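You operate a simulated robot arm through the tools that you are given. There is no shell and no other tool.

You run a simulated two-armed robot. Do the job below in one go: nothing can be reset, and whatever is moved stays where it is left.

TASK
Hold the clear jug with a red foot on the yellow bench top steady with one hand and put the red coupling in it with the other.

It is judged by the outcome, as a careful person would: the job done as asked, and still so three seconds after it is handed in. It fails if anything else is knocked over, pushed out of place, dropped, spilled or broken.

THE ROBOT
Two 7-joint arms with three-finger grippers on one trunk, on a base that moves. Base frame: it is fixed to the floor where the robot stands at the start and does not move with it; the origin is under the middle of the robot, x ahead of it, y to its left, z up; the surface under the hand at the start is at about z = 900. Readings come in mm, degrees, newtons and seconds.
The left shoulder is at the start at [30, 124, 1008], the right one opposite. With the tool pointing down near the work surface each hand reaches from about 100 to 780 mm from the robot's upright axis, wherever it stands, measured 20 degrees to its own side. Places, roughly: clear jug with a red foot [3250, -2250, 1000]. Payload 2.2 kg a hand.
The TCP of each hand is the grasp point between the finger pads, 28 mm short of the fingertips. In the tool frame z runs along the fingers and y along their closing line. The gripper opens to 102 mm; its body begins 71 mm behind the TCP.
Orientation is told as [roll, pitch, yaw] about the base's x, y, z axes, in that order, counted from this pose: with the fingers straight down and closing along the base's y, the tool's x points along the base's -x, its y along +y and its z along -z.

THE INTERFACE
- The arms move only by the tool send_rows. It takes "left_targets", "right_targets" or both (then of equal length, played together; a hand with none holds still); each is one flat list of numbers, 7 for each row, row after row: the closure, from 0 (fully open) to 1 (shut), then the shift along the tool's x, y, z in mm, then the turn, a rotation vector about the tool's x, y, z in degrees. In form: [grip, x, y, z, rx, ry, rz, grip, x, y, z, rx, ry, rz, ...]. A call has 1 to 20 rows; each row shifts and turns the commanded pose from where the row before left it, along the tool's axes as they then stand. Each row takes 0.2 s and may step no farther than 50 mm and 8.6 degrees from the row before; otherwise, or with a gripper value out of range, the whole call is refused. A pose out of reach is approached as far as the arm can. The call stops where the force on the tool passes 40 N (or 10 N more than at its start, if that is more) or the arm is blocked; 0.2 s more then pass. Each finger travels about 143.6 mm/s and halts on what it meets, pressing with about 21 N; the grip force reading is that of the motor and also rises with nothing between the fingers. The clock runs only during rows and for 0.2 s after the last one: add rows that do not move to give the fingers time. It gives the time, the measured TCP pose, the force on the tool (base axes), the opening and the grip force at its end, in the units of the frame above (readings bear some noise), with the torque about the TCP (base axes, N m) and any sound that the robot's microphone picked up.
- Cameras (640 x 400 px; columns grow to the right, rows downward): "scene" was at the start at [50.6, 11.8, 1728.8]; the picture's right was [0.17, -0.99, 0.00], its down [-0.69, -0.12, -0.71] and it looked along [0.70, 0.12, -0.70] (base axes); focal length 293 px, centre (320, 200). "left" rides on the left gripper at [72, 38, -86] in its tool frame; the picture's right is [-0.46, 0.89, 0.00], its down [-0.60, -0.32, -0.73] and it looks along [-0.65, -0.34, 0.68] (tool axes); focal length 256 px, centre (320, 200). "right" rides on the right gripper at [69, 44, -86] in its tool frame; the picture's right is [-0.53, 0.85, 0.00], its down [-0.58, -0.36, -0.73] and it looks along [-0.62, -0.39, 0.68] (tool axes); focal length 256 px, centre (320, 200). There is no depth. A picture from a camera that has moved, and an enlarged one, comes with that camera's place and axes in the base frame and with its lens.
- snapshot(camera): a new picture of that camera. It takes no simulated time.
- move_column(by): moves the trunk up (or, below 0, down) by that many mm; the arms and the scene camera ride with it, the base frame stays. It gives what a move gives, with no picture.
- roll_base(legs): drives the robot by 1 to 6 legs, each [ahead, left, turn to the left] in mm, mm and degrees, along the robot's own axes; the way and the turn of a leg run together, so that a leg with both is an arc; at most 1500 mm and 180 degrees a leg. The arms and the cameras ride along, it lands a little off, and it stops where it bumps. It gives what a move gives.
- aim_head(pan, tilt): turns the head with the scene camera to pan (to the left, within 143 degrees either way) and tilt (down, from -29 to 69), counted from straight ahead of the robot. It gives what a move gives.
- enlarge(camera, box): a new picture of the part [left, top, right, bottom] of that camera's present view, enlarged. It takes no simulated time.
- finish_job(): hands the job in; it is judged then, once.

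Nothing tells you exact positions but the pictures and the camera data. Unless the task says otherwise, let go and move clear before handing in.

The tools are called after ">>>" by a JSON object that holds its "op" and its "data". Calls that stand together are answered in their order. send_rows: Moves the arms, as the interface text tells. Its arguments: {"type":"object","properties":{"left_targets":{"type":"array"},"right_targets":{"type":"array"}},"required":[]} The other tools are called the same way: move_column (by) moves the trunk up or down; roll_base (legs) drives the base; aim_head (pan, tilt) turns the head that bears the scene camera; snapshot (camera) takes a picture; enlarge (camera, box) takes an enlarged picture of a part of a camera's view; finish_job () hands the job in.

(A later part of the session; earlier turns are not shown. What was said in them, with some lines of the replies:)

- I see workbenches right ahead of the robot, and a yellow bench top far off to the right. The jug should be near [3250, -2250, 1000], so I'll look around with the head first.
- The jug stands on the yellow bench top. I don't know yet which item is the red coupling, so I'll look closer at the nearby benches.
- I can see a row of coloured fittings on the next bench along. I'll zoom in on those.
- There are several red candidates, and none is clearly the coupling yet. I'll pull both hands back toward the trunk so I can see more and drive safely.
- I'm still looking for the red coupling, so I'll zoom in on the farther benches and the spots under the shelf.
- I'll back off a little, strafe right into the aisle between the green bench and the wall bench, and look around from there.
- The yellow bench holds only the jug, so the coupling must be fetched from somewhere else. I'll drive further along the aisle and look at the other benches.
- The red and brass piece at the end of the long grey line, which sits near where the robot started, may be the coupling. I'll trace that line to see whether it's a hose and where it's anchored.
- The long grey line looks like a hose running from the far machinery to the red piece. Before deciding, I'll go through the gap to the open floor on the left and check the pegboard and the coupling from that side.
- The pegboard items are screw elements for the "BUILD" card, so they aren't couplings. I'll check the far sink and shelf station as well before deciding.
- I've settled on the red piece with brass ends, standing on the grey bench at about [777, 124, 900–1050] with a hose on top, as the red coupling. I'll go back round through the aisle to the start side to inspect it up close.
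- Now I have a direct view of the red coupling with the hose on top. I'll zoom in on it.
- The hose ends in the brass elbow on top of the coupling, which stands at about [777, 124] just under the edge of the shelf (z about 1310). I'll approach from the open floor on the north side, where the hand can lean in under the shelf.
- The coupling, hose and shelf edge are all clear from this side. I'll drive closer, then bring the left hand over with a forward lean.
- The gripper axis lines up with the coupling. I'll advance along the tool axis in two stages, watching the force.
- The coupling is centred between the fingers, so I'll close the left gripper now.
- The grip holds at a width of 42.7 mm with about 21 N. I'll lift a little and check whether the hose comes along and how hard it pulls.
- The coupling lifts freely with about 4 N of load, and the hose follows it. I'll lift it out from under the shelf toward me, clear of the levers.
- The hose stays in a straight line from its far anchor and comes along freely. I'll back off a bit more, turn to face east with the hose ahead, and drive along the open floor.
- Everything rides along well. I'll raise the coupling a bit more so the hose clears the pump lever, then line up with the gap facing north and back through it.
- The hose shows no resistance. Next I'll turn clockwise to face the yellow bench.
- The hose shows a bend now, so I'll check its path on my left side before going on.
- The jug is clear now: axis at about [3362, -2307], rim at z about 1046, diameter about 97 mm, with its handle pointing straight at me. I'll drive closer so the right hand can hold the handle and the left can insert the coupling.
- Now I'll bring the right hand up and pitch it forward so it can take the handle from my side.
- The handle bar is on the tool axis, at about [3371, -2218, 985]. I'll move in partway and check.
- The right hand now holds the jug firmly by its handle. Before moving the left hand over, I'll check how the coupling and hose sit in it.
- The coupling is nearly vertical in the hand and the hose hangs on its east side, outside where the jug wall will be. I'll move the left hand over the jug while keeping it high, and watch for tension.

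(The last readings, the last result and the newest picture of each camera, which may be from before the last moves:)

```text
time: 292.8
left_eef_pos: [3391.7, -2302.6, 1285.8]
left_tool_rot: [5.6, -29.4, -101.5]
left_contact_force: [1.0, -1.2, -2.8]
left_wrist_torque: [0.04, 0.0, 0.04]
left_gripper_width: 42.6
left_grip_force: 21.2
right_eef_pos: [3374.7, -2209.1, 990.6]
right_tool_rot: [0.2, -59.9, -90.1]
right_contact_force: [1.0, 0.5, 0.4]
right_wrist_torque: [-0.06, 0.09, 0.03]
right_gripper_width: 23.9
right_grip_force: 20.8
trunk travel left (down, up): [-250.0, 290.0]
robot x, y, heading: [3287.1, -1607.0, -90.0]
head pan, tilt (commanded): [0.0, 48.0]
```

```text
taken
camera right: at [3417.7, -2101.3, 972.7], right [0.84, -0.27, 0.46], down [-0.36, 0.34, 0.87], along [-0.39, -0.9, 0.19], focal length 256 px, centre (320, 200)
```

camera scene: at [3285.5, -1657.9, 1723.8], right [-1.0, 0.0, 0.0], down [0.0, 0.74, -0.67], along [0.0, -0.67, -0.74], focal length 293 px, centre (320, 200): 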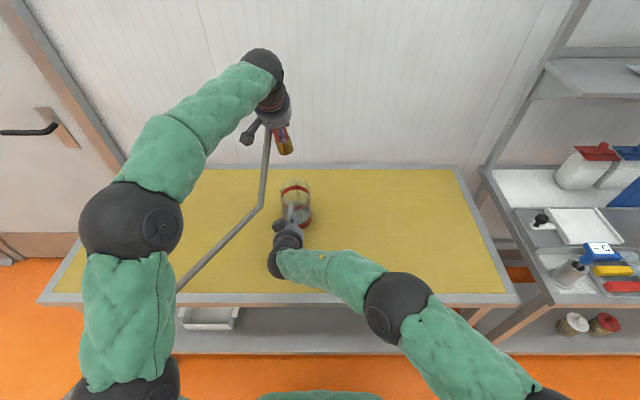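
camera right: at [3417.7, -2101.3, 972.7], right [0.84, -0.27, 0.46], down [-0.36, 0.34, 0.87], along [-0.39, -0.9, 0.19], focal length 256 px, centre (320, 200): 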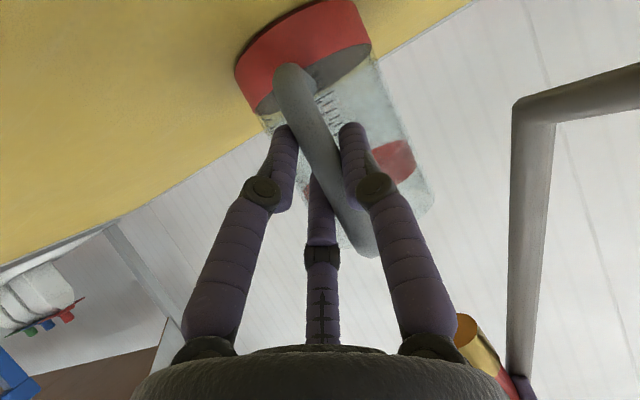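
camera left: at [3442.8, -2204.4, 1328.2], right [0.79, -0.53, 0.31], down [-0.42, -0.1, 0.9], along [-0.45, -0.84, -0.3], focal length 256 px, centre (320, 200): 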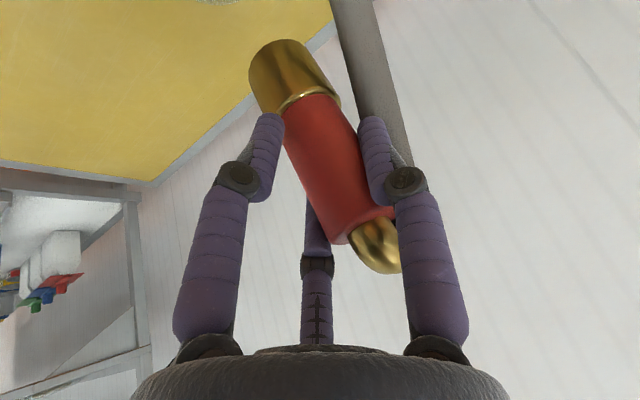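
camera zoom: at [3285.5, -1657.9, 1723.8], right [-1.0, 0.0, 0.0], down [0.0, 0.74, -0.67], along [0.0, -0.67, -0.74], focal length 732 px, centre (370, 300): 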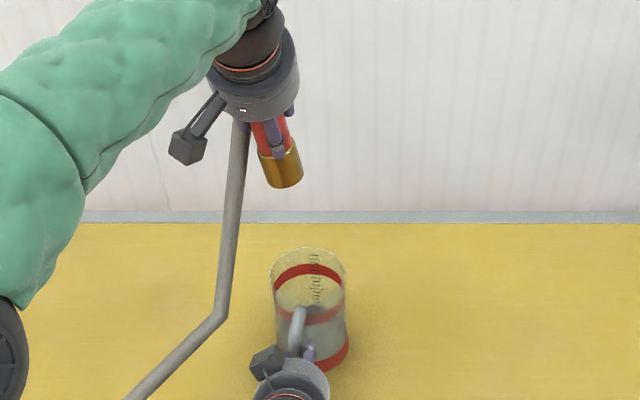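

The hose reaches with slack to spare. I'll lower the coupling to just above the rim and check alignment.

>>> {"op": "send_rows", "data": {"left_targets": [1, 14.7, -4.3, 28.75, 0, 0, 0, 1, 14.7, -4.3, 28.75, 0, 0, 0, 1, 14.7, -4.3, 28.75, 0, 0, 0, 1, 14.7, -4.3, 28.75, 0, 0, 0]}}

>>> {"op": "enlarge", "data": {"camera": "scene", "box": [220, 120, 380, 240]}}

>>> {"op": "snapshot", "data": {"camera": "right"}}

>>> {"op": "snapshot", "data": {"camera": "left"}}

```text
time: 293.8
left_eef_pos: [3385.7, -2306.7, 1156.1]
left_tool_rot: [5.6, -29.5, -101.5]
left_contact_force: [-0.3, 0.0, -1.7]
left_wrist_torque: [0.07, -0.03, -0.03]
left_gripper_width: 42.6
left_grip_force: 21.1
right_eef_pos: [3373.9, -2209.1, 990.6]
right_tool_rot: [0.1, -59.9, -90.1]
right_contact_force: [0.4, -1.1, 0.3]
right_wrist_torque: [0.01, 0.07, -0.02]
right_gripper_width: 23.8
right_grip_force: 20.8
trunk travel left (down, up): [-250.0, 290.0]
robot x, y, heading: [3285.9, -1605.3, -89.7]
head pan, tilt (commanded): [0.0, 48.0]
```

```text
3.33 times, centred on (300, 180) of scene
camera zoom: at [3285.5, -1658.4, 1723.8], right [-1.0, 0.0, 0.0], down [0.0, 0.74, -0.67], along [0.0, -0.67, -0.74], focal length 975 px, centre (387, 267)
```

zoom: 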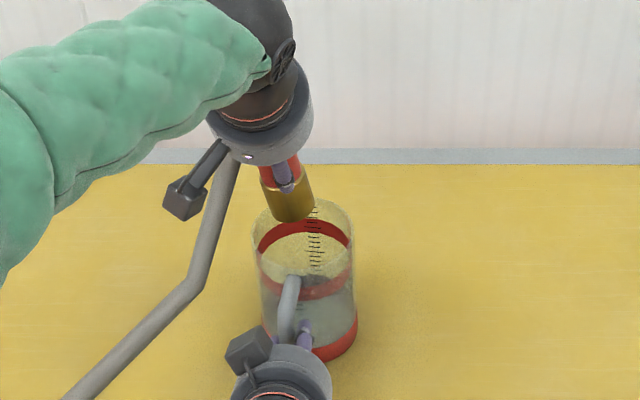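

```text
taken
camera right: at [3417.9, -2101.6, 972.7], right [0.84, -0.27, 0.46], down [-0.37, 0.34, 0.87], along [-0.39, -0.9, 0.19], focal length 256 px, centre (320, 200)
```

right: 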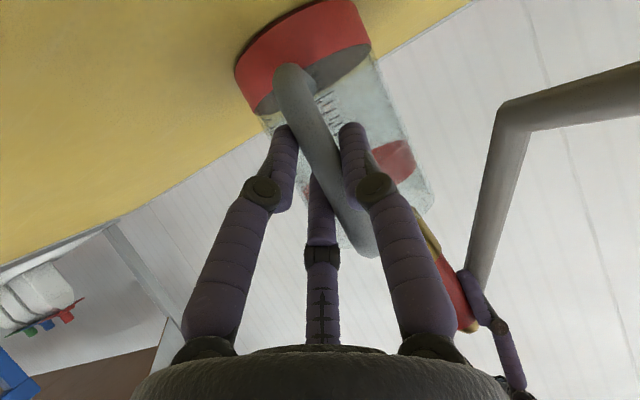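

```text
taken
camera left: at [3435.4, -2208.8, 1198.0], right [0.79, -0.53, 0.31], down [-0.42, -0.1, 0.9], along [-0.45, -0.84, -0.3], focal length 256 px, centre (320, 200)
```

left: 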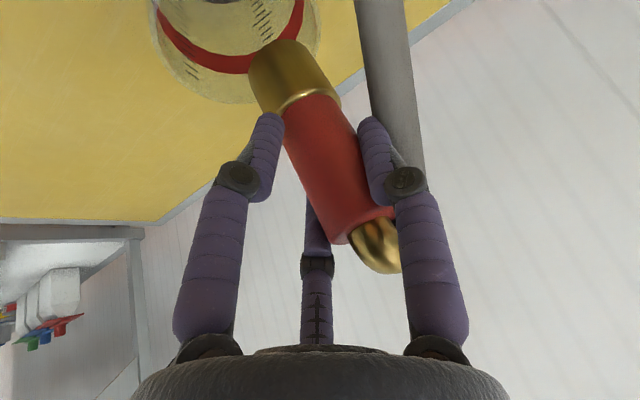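

The coupling's foot is over the mouth, a little toward the southeast, and the hose is outside the jug on the east side. I'll lower it in slowly.

>>> {"op": "send_rows", "data": {"left_targets": [1, 8.4, -2.6, 13.8, 0, 0, 0, 1, 7.4, -1.3, 13, 0, 0, 0]}}

>>> {"op": "enlarge", "data": {"camera": "scene", "box": [220, 120, 380, 240]}}

>>> {"op": "snapshot", "data": {"camera": "left"}}

```text
time: 294.4
left_eef_pos: [3382.2, -2306.7, 1124.2]
left_tool_rot: [5.7, -29.4, -101.5]
left_contact_force: [-0.2, 0.3, -2.6]
left_wrist_torque: [0.05, -0.01, -0.05]
left_gripper_width: 42.4
left_grip_force: 21.2
right_eef_pos: [3373.0, -2208.5, 990.7]
right_tool_rot: [0.0, -59.9, -90.0]
right_contact_force: [0.9, -0.6, -1.4]
right_wrist_torque: [-0.07, 0.08, 0.0]
right_gripper_width: 24.0
right_grip_force: 21.0
trunk travel left (down, up): [-250.0, 290.0]
robot x, y, heading: [3288.4, -1609.3, -89.9]
head pan, tilt (commanded): [0.0, 48.0]
```

```text
3.33 times, centred on (300, 180) of scene
camera zoom: at [3285.4, -1658.0, 1723.8], right [-1.0, 0.0, 0.0], down [0.0, 0.74, -0.67], along [0.0, -0.67, -0.74], focal length 975 px, centre (387, 267)
```

zoom: 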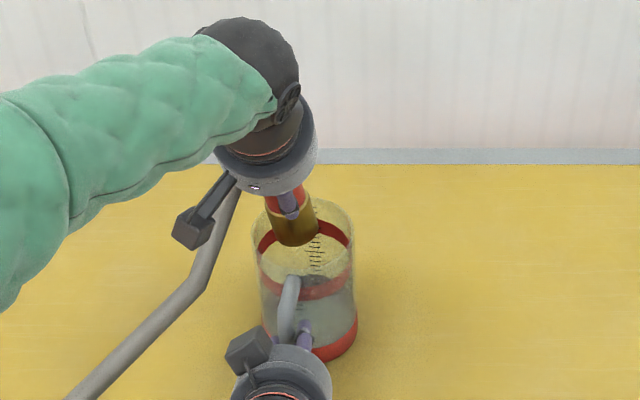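

```text
taken
camera left: at [3433.6, -2207.9, 1165.9], right [0.79, -0.53, 0.3], down [-0.42, -0.1, 0.9], along [-0.45, -0.84, -0.3], focal length 256 px, centre (320, 200)
```

left: 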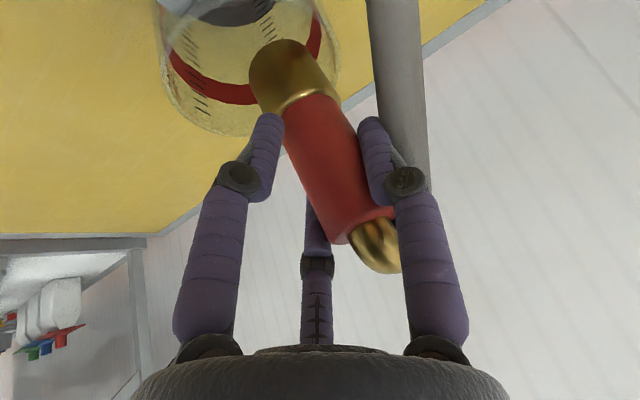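

>>> {"op": "send_rows", "data": {"left_targets": [1, 7.4, -1.3, 13, 0, 0, 0, 1, 7.4, -1.3, 13, 0, 0, 0]}}

>>> {"op": "enlarge", "data": {"camera": "scene", "box": [220, 120, 380, 240]}}

>>> {"op": "snapshot", "data": {"camera": "left"}}

>>> {"op": "snapshot", "data": {"camera": "right"}}

```text
time: 295.0
left_eef_pos: [3384.1, -2308.2, 1092.3]
left_tool_rot: [5.7, -29.4, -101.5]
left_contact_force: [0.2, 0.1, -3.1]
left_wrist_torque: [0.09, -0.01, 0.0]
left_gripper_width: 42.7
left_grip_force: 20.6
right_eef_pos: [3373.7, -2208.5, 990.9]
right_tool_rot: [0.1, -59.9, -90.1]
right_contact_force: [0.9, -0.7, 0.6]
right_wrist_torque: [-0.02, 0.04, 0.05]
right_gripper_width: 23.8
right_grip_force: 21.0
trunk travel left (down, up): [-250.0, 290.0]
robot x, y, heading: [3288.4, -1606.5, -90.1]
head pan, tilt (commanded): [0.0, 48.0]
```

```text
3.33 times, centred on (300, 180) of scene
camera zoom: at [3285.5, -1658.1, 1723.8], right [-1.0, 0.0, 0.0], down [0.0, 0.74, -0.67], along [0.0, -0.67, -0.74], focal length 975 px, centre (387, 267)
```

zoom: 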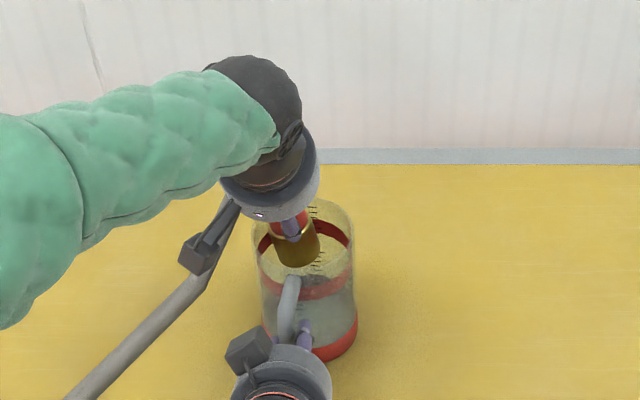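

```text
taken
camera left: at [3433.5, -2208.4, 1135.0], right [0.79, -0.53, 0.3], down [-0.42, -0.1, 0.9], along [-0.45, -0.84, -0.3], focal length 256 px, centre (320, 200)
```

left: 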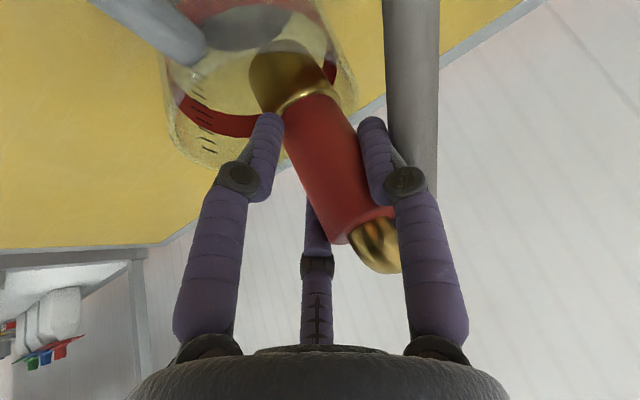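

```text
taken
camera right: at [3417.8, -2101.4, 972.7], right [0.84, -0.27, 0.46], down [-0.37, 0.34, 0.87], along [-0.39, -0.9, 0.19], focal length 256 px, centre (320, 200)
```

right: 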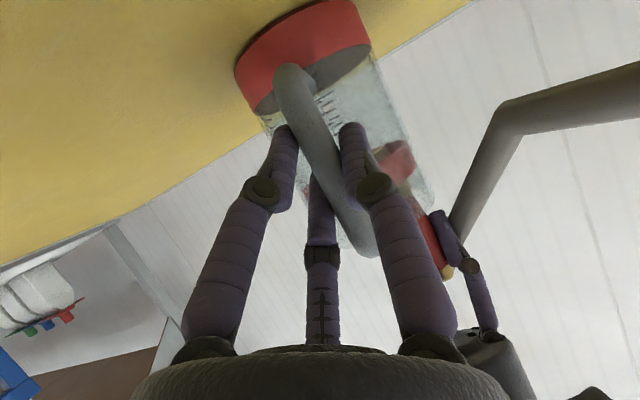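

>>> {"op": "send_rows", "data": {"left_targets": [1, 4.4, -0.8, 7.8, 0, 0, 0, 1, 0, 0, 0, 0, 0, 0]}}

>>> {"op": "enlarge", "data": {"camera": "left", "box": [120, 0, 460, 290]}}

>>> {"op": "enlarge", "data": {"camera": "right", "box": [320, 40, 640, 300]}}

```text
time: 295.6
left_eef_pos: [3382.7, -2306.5, 1084.6]
left_tool_rot: [5.7, -29.3, -101.5]
left_contact_force: [-0.4, 0.9, -2.3]
left_wrist_torque: [0.03, 0.02, -0.01]
left_gripper_width: 42.9
left_grip_force: 21.4
right_eef_pos: [3373.2, -2209.8, 989.3]
right_tool_rot: [0.0, -59.9, -90.1]
right_contact_force: [-0.4, -0.3, 0.3]
right_wrist_torque: [-0.06, 0.09, -0.01]
right_gripper_width: 24.1
right_grip_force: 21.4
trunk travel left (down, up): [-250.0, 290.0]
robot x, y, heading: [3285.1, -1605.0, -90.0]
head pan, tilt (commanded): [0.0, 48.0]
```

```text
1.38 times, centred on (290, 145) of left
camera zoom: at [3433.4, -2208.1, 1127.1], right [0.79, -0.53, 0.31], down [-0.42, -0.1, 0.9], along [-0.45, -0.84, -0.3], focal length 353 px, centre (361, 276)
```

zoom: 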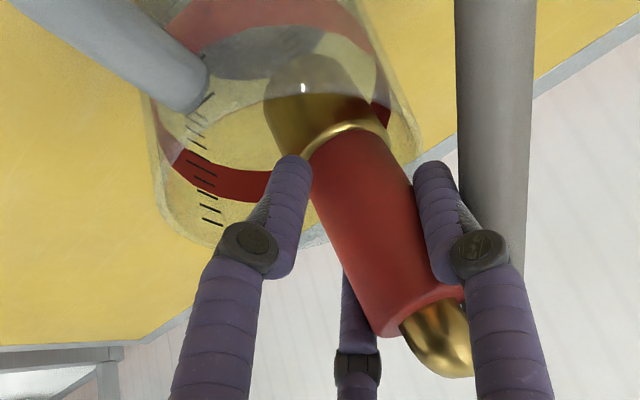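

```text
1.54 times, centred on (480, 170) of right
camera zoom: at [3417.8, -2101.3, 972.7], right [0.84, -0.27, 0.46], down [-0.37, 0.34, 0.87], along [-0.39, -0.9, 0.19], focal length 394 px, centre (74, 246)
```

zoom: 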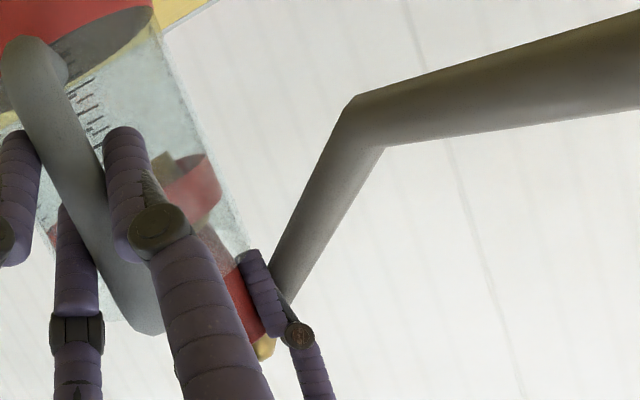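

The coupling's foot is about 50 mm inside the jug, with nothing caught. The right hand is holding the jug steady, so I'll open the left fingers just enough to let it slide down in.

>>> {"op": "send_rows", "data": {"left_targets": [0.7, 0, 0, 0, 0, 0, 0, 0.45, 0, 0, 0, 0, 0, 0, 0.3, 0, 0, 0, 0, 0, 0, 0.3, 0, 0, 0, 0, 0, 0]}}

>>> {"op": "snapshot", "data": {"camera": "left"}}

>>> {"op": "enlarge", "data": {"camera": "scene", "box": [220, 120, 380, 240]}}

>>> {"op": "snapshot", "data": {"camera": "right"}}

```text
time: 296.6
left_eef_pos: [3383.4, -2307.3, 1086.5]
left_tool_rot: [5.6, -29.5, -101.5]
left_contact_force: [-1.0, 0.0, 0.0]
left_wrist_torque: [0.02, 0.01, 0.0]
left_gripper_width: 71.1
left_grip_force: 0.1
right_eef_pos: [3373.2, -2207.9, 990.0]
right_tool_rot: [0.1, -59.9, -90.1]
right_contact_force: [-0.4, 1.7, 0.3]
right_wrist_torque: [0.05, 0.17, 0.01]
right_gripper_width: 23.8
right_grip_force: 21.1
trunk travel left (down, up): [-250.0, 290.0]
robot x, y, heading: [3284.9, -1607.0, -90.1]
head pan, tilt (commanded): [0.0, 48.0]
```

```text
taken
camera left: at [3433.3, -2207.8, 1127.4], right [0.79, -0.53, 0.31], down [-0.42, -0.1, 0.9], along [-0.45, -0.84, -0.3], focal length 256 px, centre (320, 200)
```

left: 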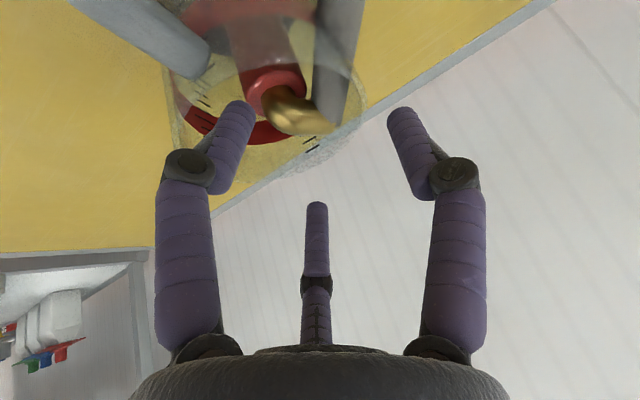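

```text
3.33 times, centred on (300, 180) of scene
camera zoom: at [3285.5, -1657.5, 1723.8], right [-1.0, 0.0, 0.0], down [0.0, 0.74, -0.67], along [0.0, -0.67, -0.74], focal length 975 px, centre (387, 267)
```

zoom: 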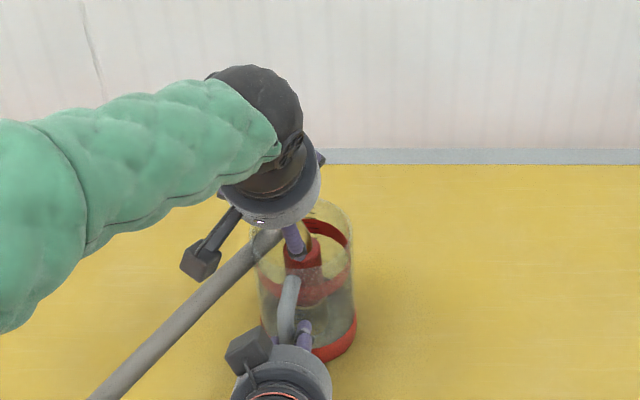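

```text
taken
camera right: at [3417.8, -2100.9, 972.7], right [0.84, -0.27, 0.46], down [-0.36, 0.34, 0.87], along [-0.39, -0.9, 0.19], focal length 256 px, centre (320, 200)
```

right: 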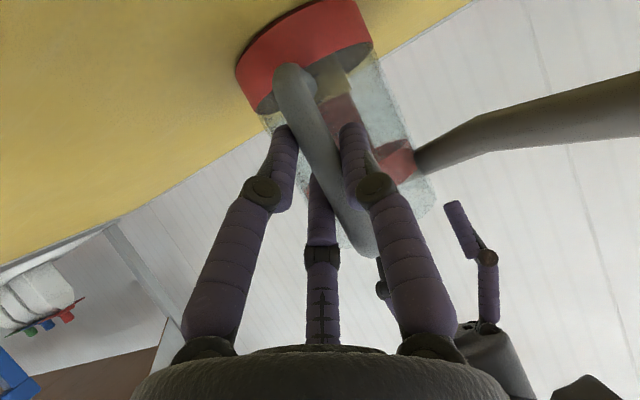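

The coupling has slid down inside the jug. I'll raise the left hand straight up and move it clear while the right hand keeps holding the jug.

>>> {"op": "send_rows", "data": {"left_targets": [0.3, -9.9, 1.7, -17.3, 0, 0, 0, 0.3, -14.8, 2.6, -26, 0, 0, 0, 0.3, -19.8, 3.4, -34.6, 0, 0, 0, 0.3, -19.8, 3.4, -34.6, 0, 0, 0, 0.3, 0, 0, 0, 0, 0, 0]}}

>>> {"op": "enlarge", "data": {"camera": "scene", "box": [220, 100, 380, 240]}}

>>> {"op": "snapshot", "data": {"camera": "left"}}

```text
time: 297.8
left_eef_pos: [3379.1, -2306.6, 1215.3]
left_tool_rot: [5.7, -29.4, -101.5]
left_contact_force: [0.0, 0.9, 0.4]
left_wrist_torque: [0.01, 0.03, -0.01]
left_gripper_width: 71.1
left_grip_force: 0.1
right_eef_pos: [3373.5, -2208.9, 990.8]
right_tool_rot: [0.1, -59.9, -90.1]
right_contact_force: [0.2, 0.8, -0.2]
right_wrist_torque: [0.08, 0.16, -0.02]
right_gripper_width: 23.9
right_grip_force: 20.7
trunk travel left (down, up): [-250.0, 290.0]
robot x, y, heading: [3282.8, -1607.4, -90.0]
head pan, tilt (commanded): [0.0, 48.0]
```

```text
2.86 times, centred on (300, 170) of scene
camera zoom: at [3285.5, -1657.7, 1723.8], right [-1.0, 0.0, 0.0], down [0.0, 0.74, -0.67], along [0.0, -0.67, -0.74], focal length 836 px, centre (377, 286)
```

zoom: 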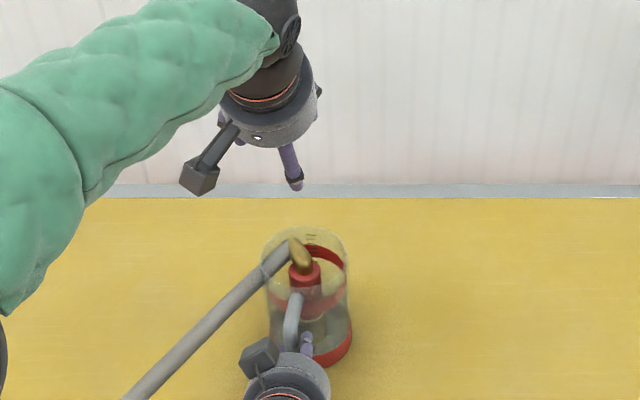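

```text
taken
camera left: at [3430.1, -2208.4, 1258.3], right [0.79, -0.53, 0.31], down [-0.42, -0.1, 0.9], along [-0.45, -0.84, -0.3], focal length 256 px, centre (320, 200)
```

left: 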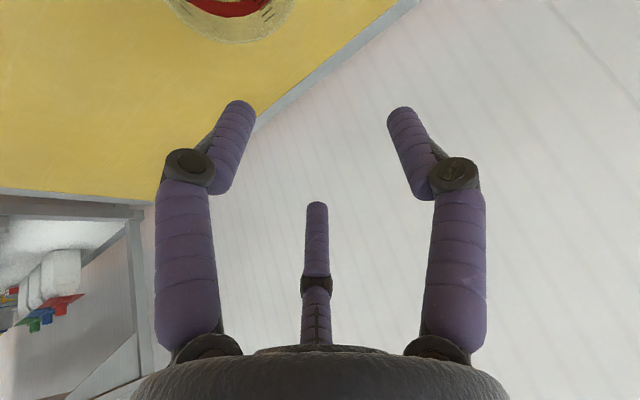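

>>> {"op": "enlarge", "data": {"camera": "scene", "box": [260, 170, 330, 240]}}

>>> {"op": "enlarge", "data": {"camera": "right", "box": [220, 0, 480, 220]}}

```text
5.71 times, centred on (295, 205) of scene
camera zoom: at [3285.5, -1657.7, 1723.8], right [-1.0, 0.0, 0.0], down [0.0, 0.74, -0.67], along [0.0, -0.67, -0.74], focal length 1672 px, centre (463, 171)
```

zoom: 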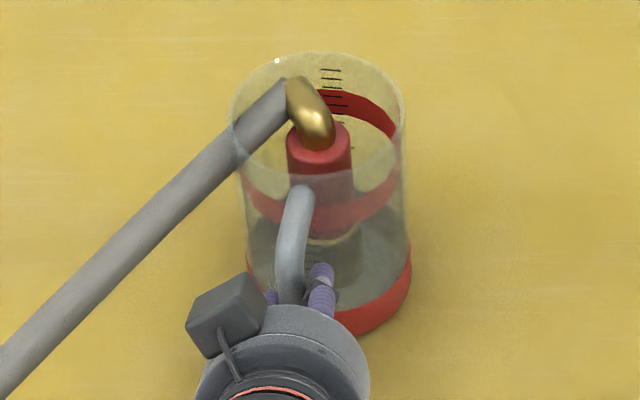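

```text
1.82 times, centred on (350, 110) of right
camera zoom: at [3417.8, -2101.1, 972.7], right [0.84, -0.27, 0.46], down [-0.36, 0.34, 0.87], along [-0.39, -0.9, 0.19], focal length 465 px, centre (266, 364)
```

zoom: 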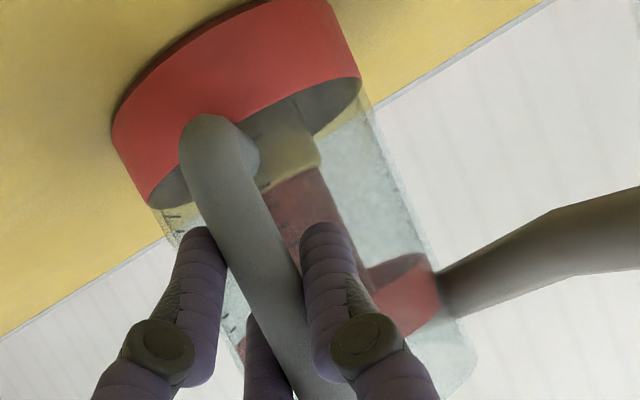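

The coupling stands upright on the jug floor and the hose trails off to the east. I'll move the left hand away, then gently let go of the handle.

>>> {"op": "send_rows", "data": {"left_targets": [0.3, 24.4, 12.3, -29, 0, 0, 0, 0.3, 24.4, 12.3, -29, 0, 0, 0, 0.3, 24.4, 12.3, -29, 0, 0, 0, 0.3, 24.4, 12.3, -29, 0, 0, 0, 0.3, 24.4, 12.3, -29, 0, 0, 0, 0.3, 24.4, 12.3, -29, 0, 0, 0]}}

>>> {"op": "send_rows", "data": {"right_targets": [0.85, 0, 0, 0, 0, 0, 0, 0.7, 0, 0, 0, 0, 0, 0, 0.55, 0, 0, 0, 0, 0, 0, 0.55, 0, 0, 0, 0, 0, 0]}}

>>> {"op": "snapshot", "data": {"camera": "right"}}

>>> {"op": "enlarge", "data": {"camera": "scene", "box": [240, 150, 360, 250]}}

```text
time: 299.2
left_eef_pos: [3481.7, -2105.8, 1301.3]
left_tool_rot: [5.7, -29.5, -101.5]
left_contact_force: [0.0, -0.5, 0.9]
left_wrist_torque: [-0.05, 0.01, 0.01]
left_gripper_width: 71.5
left_grip_force: 0.1
right_eef_pos: [3373.4, -2207.4, 989.5]
right_tool_rot: [0.0, -59.9, -90.1]
right_contact_force: [0.1, -0.9, 0.3]
right_wrist_torque: [0.39, 0.03, -0.01]
right_gripper_width: 23.8
right_grip_force: 21.3
trunk travel left (down, up): [-250.0, 290.0]
robot x, y, heading: [3282.6, -1607.3, -90.1]
head pan, tilt (commanded): [0.0, 48.0]
```

```text
time: 300.2
left_eef_pos: [3480.9, -2107.9, 1300.9]
left_tool_rot: [5.7, -29.3, -101.5]
left_contact_force: [0.4, 0.3, 0.0]
left_wrist_torque: [-0.01, -0.01, -0.03]
left_gripper_width: 71.7
left_grip_force: 0.2
right_eef_pos: [3372.7, -2209.6, 991.3]
right_tool_rot: [0.1, -59.9, -90.1]
right_contact_force: [-0.4, 0.2, -0.1]
right_wrist_torque: [-0.01, -0.01, 0.02]
right_gripper_width: 45.9
right_grip_force: 0.0
trunk travel left (down, up): [-250.0, 290.0]
robot x, y, heading: [3287.1, -1602.3, -89.9]
head pan, tilt (commanded): [0.0, 48.0]
```

```text
taken
camera right: at [3417.8, -2101.1, 972.8], right [0.84, -0.27, 0.46], down [-0.37, 0.34, 0.87], along [-0.39, -0.9, 0.19], focal length 256 px, centre (320, 200)
```

right: 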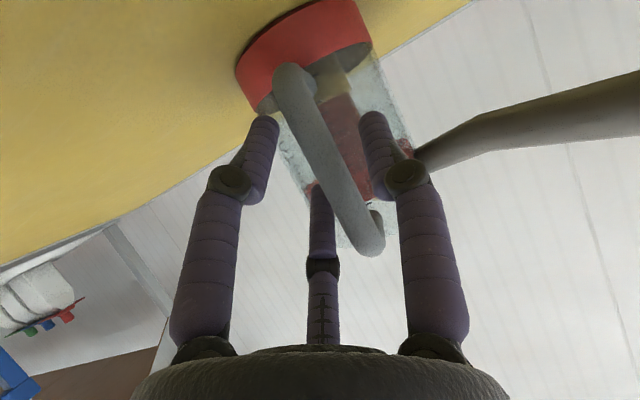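

```text
4.00 times, centred on (300, 200) of scene
camera zoom: at [3285.4, -1657.7, 1723.8], right [-1.0, 0.0, 0.0], down [0.0, 0.74, -0.67], along [0.0, -0.67, -0.74], focal length 1170 px, centre (400, 200)
```

zoom: 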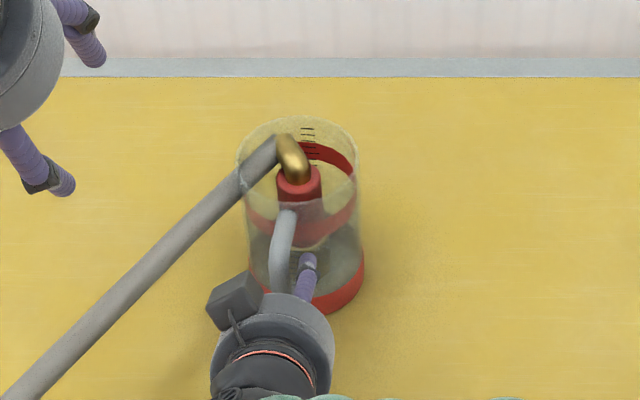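

The jug stays put with the fingers open. I'll withdraw the right hand straight back along its axis.

>>> {"op": "send_rows", "data": {"right_targets": [0.5, 0, 0, -15, 0, 0, 0, 0.5, 0, 0, -25, 0, 0, 0, 0.5, 0, 0, -35, 0, 0, 0, 0.5, 0, 0, -40, 0, 0, 0, 0.5, 0, 0, 0, 0, 0, 0]}}

>>> {"op": "snapshot", "data": {"camera": "right"}}

>>> {"op": "snapshot", "data": {"camera": "scene"}}

>>> {"op": "enlarge", "data": {"camera": "scene", "box": [240, 150, 360, 250]}}

```text
time: 301.4
left_eef_pos: [3481.6, -2106.5, 1300.3]
left_tool_rot: [5.6, -29.4, -101.5]
left_contact_force: [0.7, -0.3, 1.1]
left_wrist_torque: [0.01, -0.04, -0.01]
left_gripper_width: 71.5
left_grip_force: 0.1
right_eef_pos: [3374.7, -2110.0, 1045.7]
right_tool_rot: [0.1, -59.9, -90.1]
right_contact_force: [0.0, 0.2, -0.4]
right_wrist_torque: [0.01, -0.01, 0.01]
right_gripper_width: 51.2
right_grip_force: 0.0
trunk travel left (down, up): [-250.0, 290.0]
robot x, y, heading: [3280.3, -1605.1, -90.0]
head pan, tilt (commanded): [0.0, 48.0]
```

```text
taken
camera right: at [3418.6, -2002.3, 1028.3], right [0.85, -0.27, 0.46], down [-0.36, 0.34, 0.87], along [-0.39, -0.9, 0.19], focal length 256 px, centre (320, 200)
```

right: 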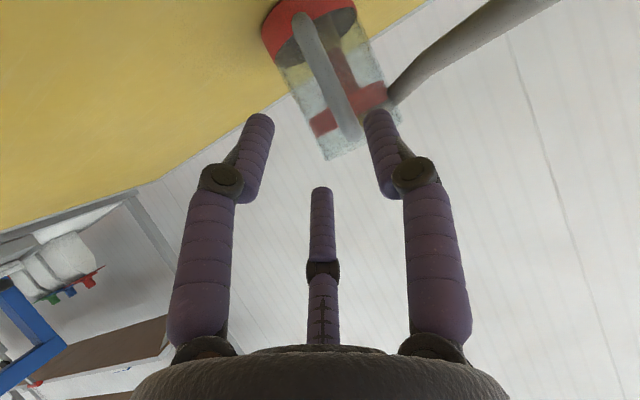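

```text
taken
camera scene: at [3285.7, -1658.4, 1723.8], right [-1.0, 0.0, 0.0], down [0.0, 0.74, -0.67], along [0.0, -0.67, -0.74], focal length 293 px, centre (320, 200)
```

scene: 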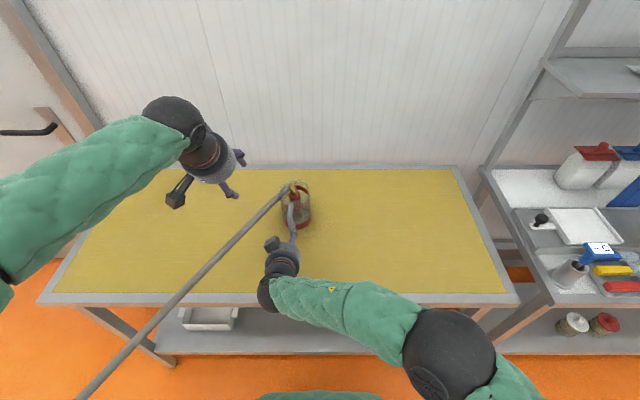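

```text
4.00 times, centred on (300, 200) of scene
camera zoom: at [3285.7, -1658.4, 1723.8], right [-1.0, 0.0, 0.0], down [0.0, 0.74, -0.67], along [0.0, -0.67, -0.74], focal length 1170 px, centre (400, 200)
```

zoom: 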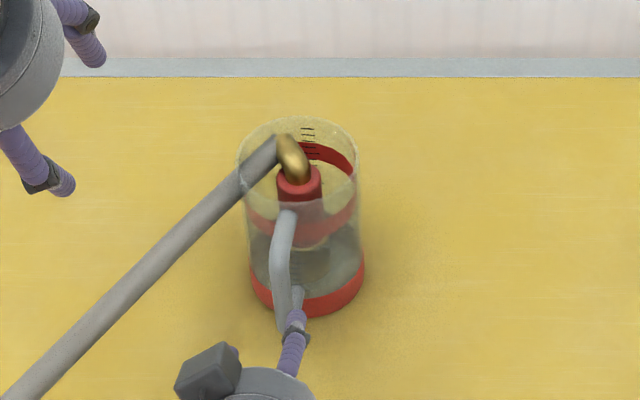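

Both hands are off. I'll move the right hand further clear, keep the left arm away from the hose line, then wait and check that everything stays still.

>>> {"op": "send_rows", "data": {"left_targets": [0.3, 27.3, -22, -17.8, 0, 0, 0, 0.3, 27.3, -22, -17.8, 0, 0, 0, 0.3, 27.3, -22, -17.8, 0, 0, 0, 0.3, 0, 0, 0, 0, 0, 0, 0.3, 0, 0, 0, 0, 0, 0], "right_targets": [0.5, -8, -40, -18.4, 0, 0, 0, 0.5, -8, -40, -18.4, 0, 0, 0, 0.5, -8, -40, -18.4, 0, 0, 0, 0.5, -8, -40, -18.4, 0, 0, 0, 0.5, -8, -40, -18.4, 0, 0, 0]}}

>>> {"op": "enlarge", "data": {"camera": "scene", "box": [240, 150, 360, 250]}}

>>> {"op": "send_rows", "data": {"left_targets": [0.3, 0, 0, 0, 0, 0, 0, 0.3, 0, 0, 0, 0, 0, 0, 0.3, 0, 0, 0, 0, 0, 0, 0.3, 0, 0, 0, 0, 0, 0, 0.3, 0, 0, 0, 0, 0, 0, 0.3, 0, 0, 0, 0, 0, 0, 0.3, 0, 0, 0, 0, 0, 0, 0.3, 0, 0, 0, 0, 0, 0, 0.3, 0, 0, 0, 0, 0, 0, 0.3, 0, 0, 0, 0, 0, 0, 0.3, 0, 0, 0, 0, 0, 0, 0.3, 0, 0, 0, 0, 0, 0, 0.3, 0, 0, 0, 0, 0, 0, 0.3, 0, 0, 0, 0, 0, 0, 0.3, 0, 0, 0, 0, 0, 0]}}

>>> {"op": "enlarge", "data": {"camera": "scene", "box": [240, 150, 360, 250]}}

>>> {"op": "snapshot", "data": {"camera": "scene"}}

```text
time: 302.6
left_eef_pos: [3426.5, -1999.5, 1301.1]
left_tool_rot: [5.8, -29.5, -101.6]
left_contact_force: [-0.2, 0.0, 0.1]
left_wrist_torque: [0.0, -0.01, 0.0]
left_gripper_width: 71.3
left_grip_force: 0.0
right_eef_pos: [3172.0, -2047.8, 1127.9]
right_tool_rot: [0.1, -60.0, -89.9]
right_contact_force: [-0.6, -0.3, -0.1]
right_wrist_torque: [0.01, 0.0, -0.03]
right_gripper_width: 51.0
right_grip_force: 0.1
trunk travel left (down, up): [-250.0, 290.0]
robot x, y, heading: [3290.4, -1607.7, -90.0]
head pan, tilt (commanded): [0.0, 48.0]
```

```text
4.00 times, centred on (300, 200) of scene
camera zoom: at [3284.5, -1655.4, 1723.9], right [-1.0, 0.0, 0.0], down [0.0, 0.74, -0.67], along [0.0, -0.67, -0.74], focal length 1170 px, centre (400, 200)
```

zoom: 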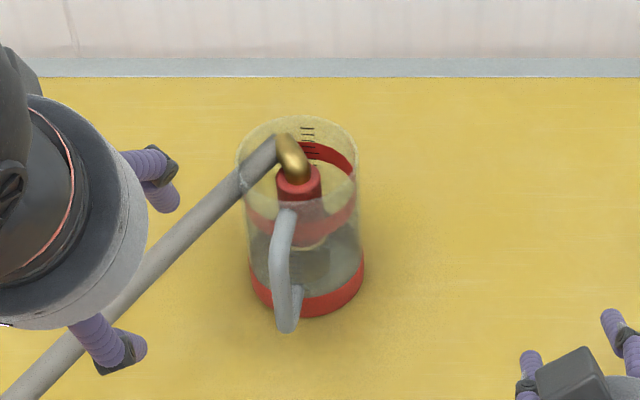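

```text
time: 305.8
left_eef_pos: [3428.1, -2001.8, 1300.4]
left_tool_rot: [5.7, -29.5, -101.4]
left_contact_force: [0.1, 0.8, -0.1]
left_wrist_torque: [-0.01, 0.0, 0.02]
left_gripper_width: 71.5
left_grip_force: 0.1
right_eef_pos: [3172.3, -2049.0, 1128.1]
right_tool_rot: [0.2, -59.7, -90.1]
right_contact_force: [0.2, -0.6, -0.4]
right_wrist_torque: [0.02, 0.0, 0.03]
right_gripper_width: 51.1
right_grip_force: 0.0
trunk travel left (down, up): [-250.0, 290.0]
robot x, y, heading: [3286.8, -1607.6, -89.9]
head pan, tilt (commanded): [0.0, 48.0]
```

```text
4.00 times, centred on (300, 200) of scene
camera zoom: at [3285.3, -1657.4, 1723.8], right [-1.0, 0.0, 0.0], down [0.0, 0.74, -0.67], along [0.0, -0.67, -0.74], focal length 1170 px, centre (400, 200)
```

zoom: 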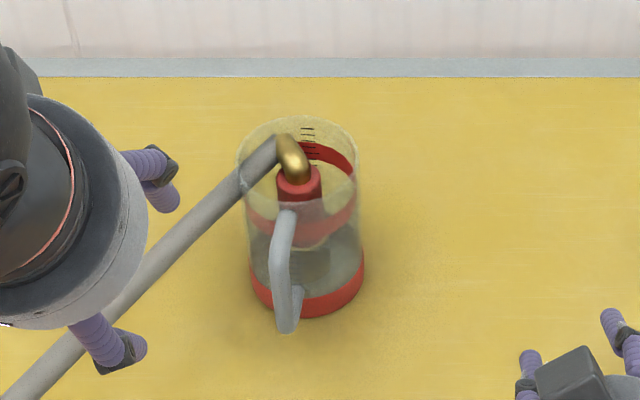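

```text
taken
camera scene: at [3285.3, -1657.4, 1723.8], right [-1.0, 0.0, 0.0], down [0.0, 0.74, -0.67], along [0.0, -0.67, -0.74], focal length 293 px, centre (320, 200)
```

scene: 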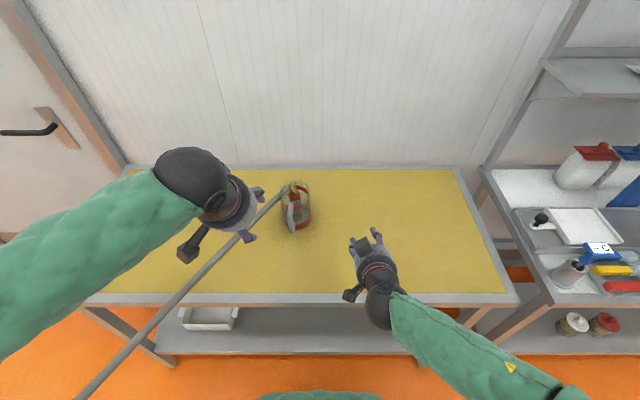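

The coupling and jug haven't moved over three seconds. I'll take a quick look behind me to check the hose hasn't disturbed anything on its way.

>>> {"op": "aim_head", "data": {"pan": 140, "tilt": 25}}

>>> {"op": "snapshot", "data": {"camera": "scene"}}

>>> {"op": "aim_head", "data": {"pan": 0, "tilt": 48}}

>>> {"op": "enlarge", "data": {"camera": "scene", "box": [240, 150, 360, 250]}}

```text
time: 308.0
left_eef_pos: [3427.0, -2001.4, 1300.8]
left_tool_rot: [5.7, -29.5, -101.5]
left_contact_force: [0.1, -0.1, 0.3]
left_wrist_torque: [-0.01, 0.02, 0.0]
left_gripper_width: 71.5
left_grip_force: 0.0
right_eef_pos: [3172.3, -2048.7, 1127.3]
right_tool_rot: [0.1, -59.9, -90.1]
right_contact_force: [0.0, 0.4, -0.5]
right_wrist_torque: [-0.02, 0.02, 0.01]
right_gripper_width: 51.0
right_grip_force: 0.0
trunk travel left (down, up): [-250.0, 290.0]
robot x, y, heading: [3282.3, -1606.8, -89.8]
head pan, tilt (commanded): [140.0, 25.0]
```

```text
taken
camera scene: at [3344.7, -1508.1, 1758.6], right [0.77, -0.64, 0.0], down [-0.27, -0.32, -0.91], along [0.58, 0.69, -0.42], focal length 293 px, centre (320, 200)
```

scene: 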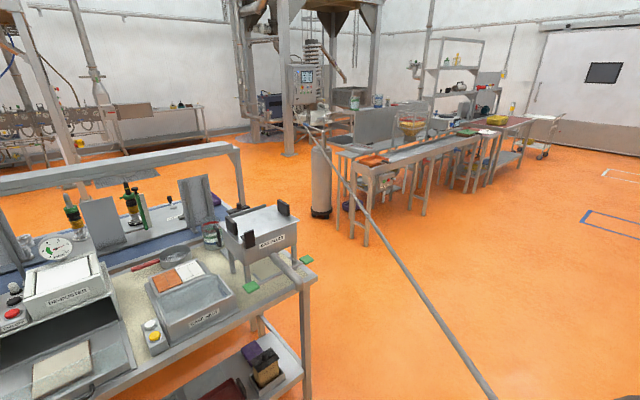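

```text
time: 310.3
left_eef_pos: [3427.2, -2001.6, 1301.3]
left_tool_rot: [5.7, -29.5, -101.6]
left_contact_force: [0.0, 0.5, 0.2]
left_wrist_torque: [-0.02, 0.0, 0.03]
left_gripper_width: 71.3
left_grip_force: 0.2
right_eef_pos: [3172.5, -2050.1, 1128.3]
right_tool_rot: [0.2, -59.9, -90.1]
right_contact_force: [0.2, -0.8, 0.1]
right_wrist_torque: [0.01, -0.02, 0.02]
right_gripper_width: 51.1
right_grip_force: 0.1
trunk travel left (down, up): [-250.0, 290.0]
robot x, y, heading: [3283.9, -1608.6, -90.1]
head pan, tilt (commanded): [0.0, 48.0]
```

```text
4.00 times, centred on (300, 200) of scene
camera zoom: at [3285.4, -1657.4, 1723.8], right [-1.0, 0.0, 0.0], down [0.0, 0.74, -0.67], along [0.0, -0.67, -0.74], focal length 1170 px, centre (400, 200)
```

zoom: 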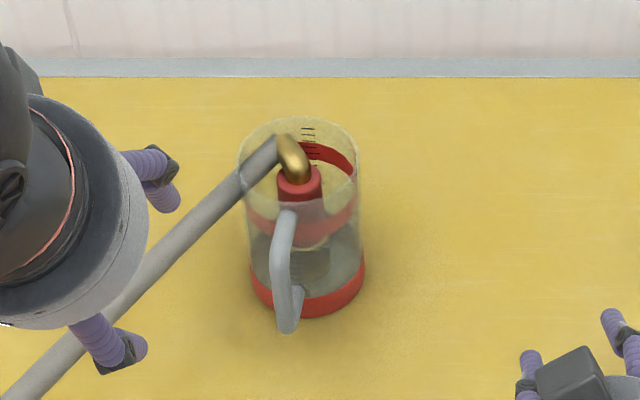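

The red coupling is standing in the jug, the jug is upright and still, and nothing else looks disturbed along the hose's path. Both hands are clear, so I'm handing the job in.

>>> {"op": "finish_job", "data": {}}

```text
The job is handed in.
```

The red coupling is standing upright inside the clear jug with the red foot, on the yellow bench top. The right hand held the jug by its handle while the left put the coupling in. I then let go with both hands and moved them clear.

- **Stability:** the jug and coupling did not move over the roughly eight seconds I watched before handing in.
- **How it went in:** the left fingers could not follow the coupling all the way down, so I let go with about 50 mm of it inside. It dropped the last 80 mm or so to the jug floor, with the jug still held.
- **Which coupling:** nothing was labelled, so I took the red piece with brass ends on the grey bench near the start. I saw no other red fitting that looked like a coupling.
- **The hose:** the coupling has a long hose attached, which came along with it. The hose now runs from the jug across the aisle, past the tank, to the machine it is connected to. In the pictures it seems to pass through the jug wall near the rim.
- **Everything else:** I looked back along the hose's present line and saw nothing knocked over or out of place.
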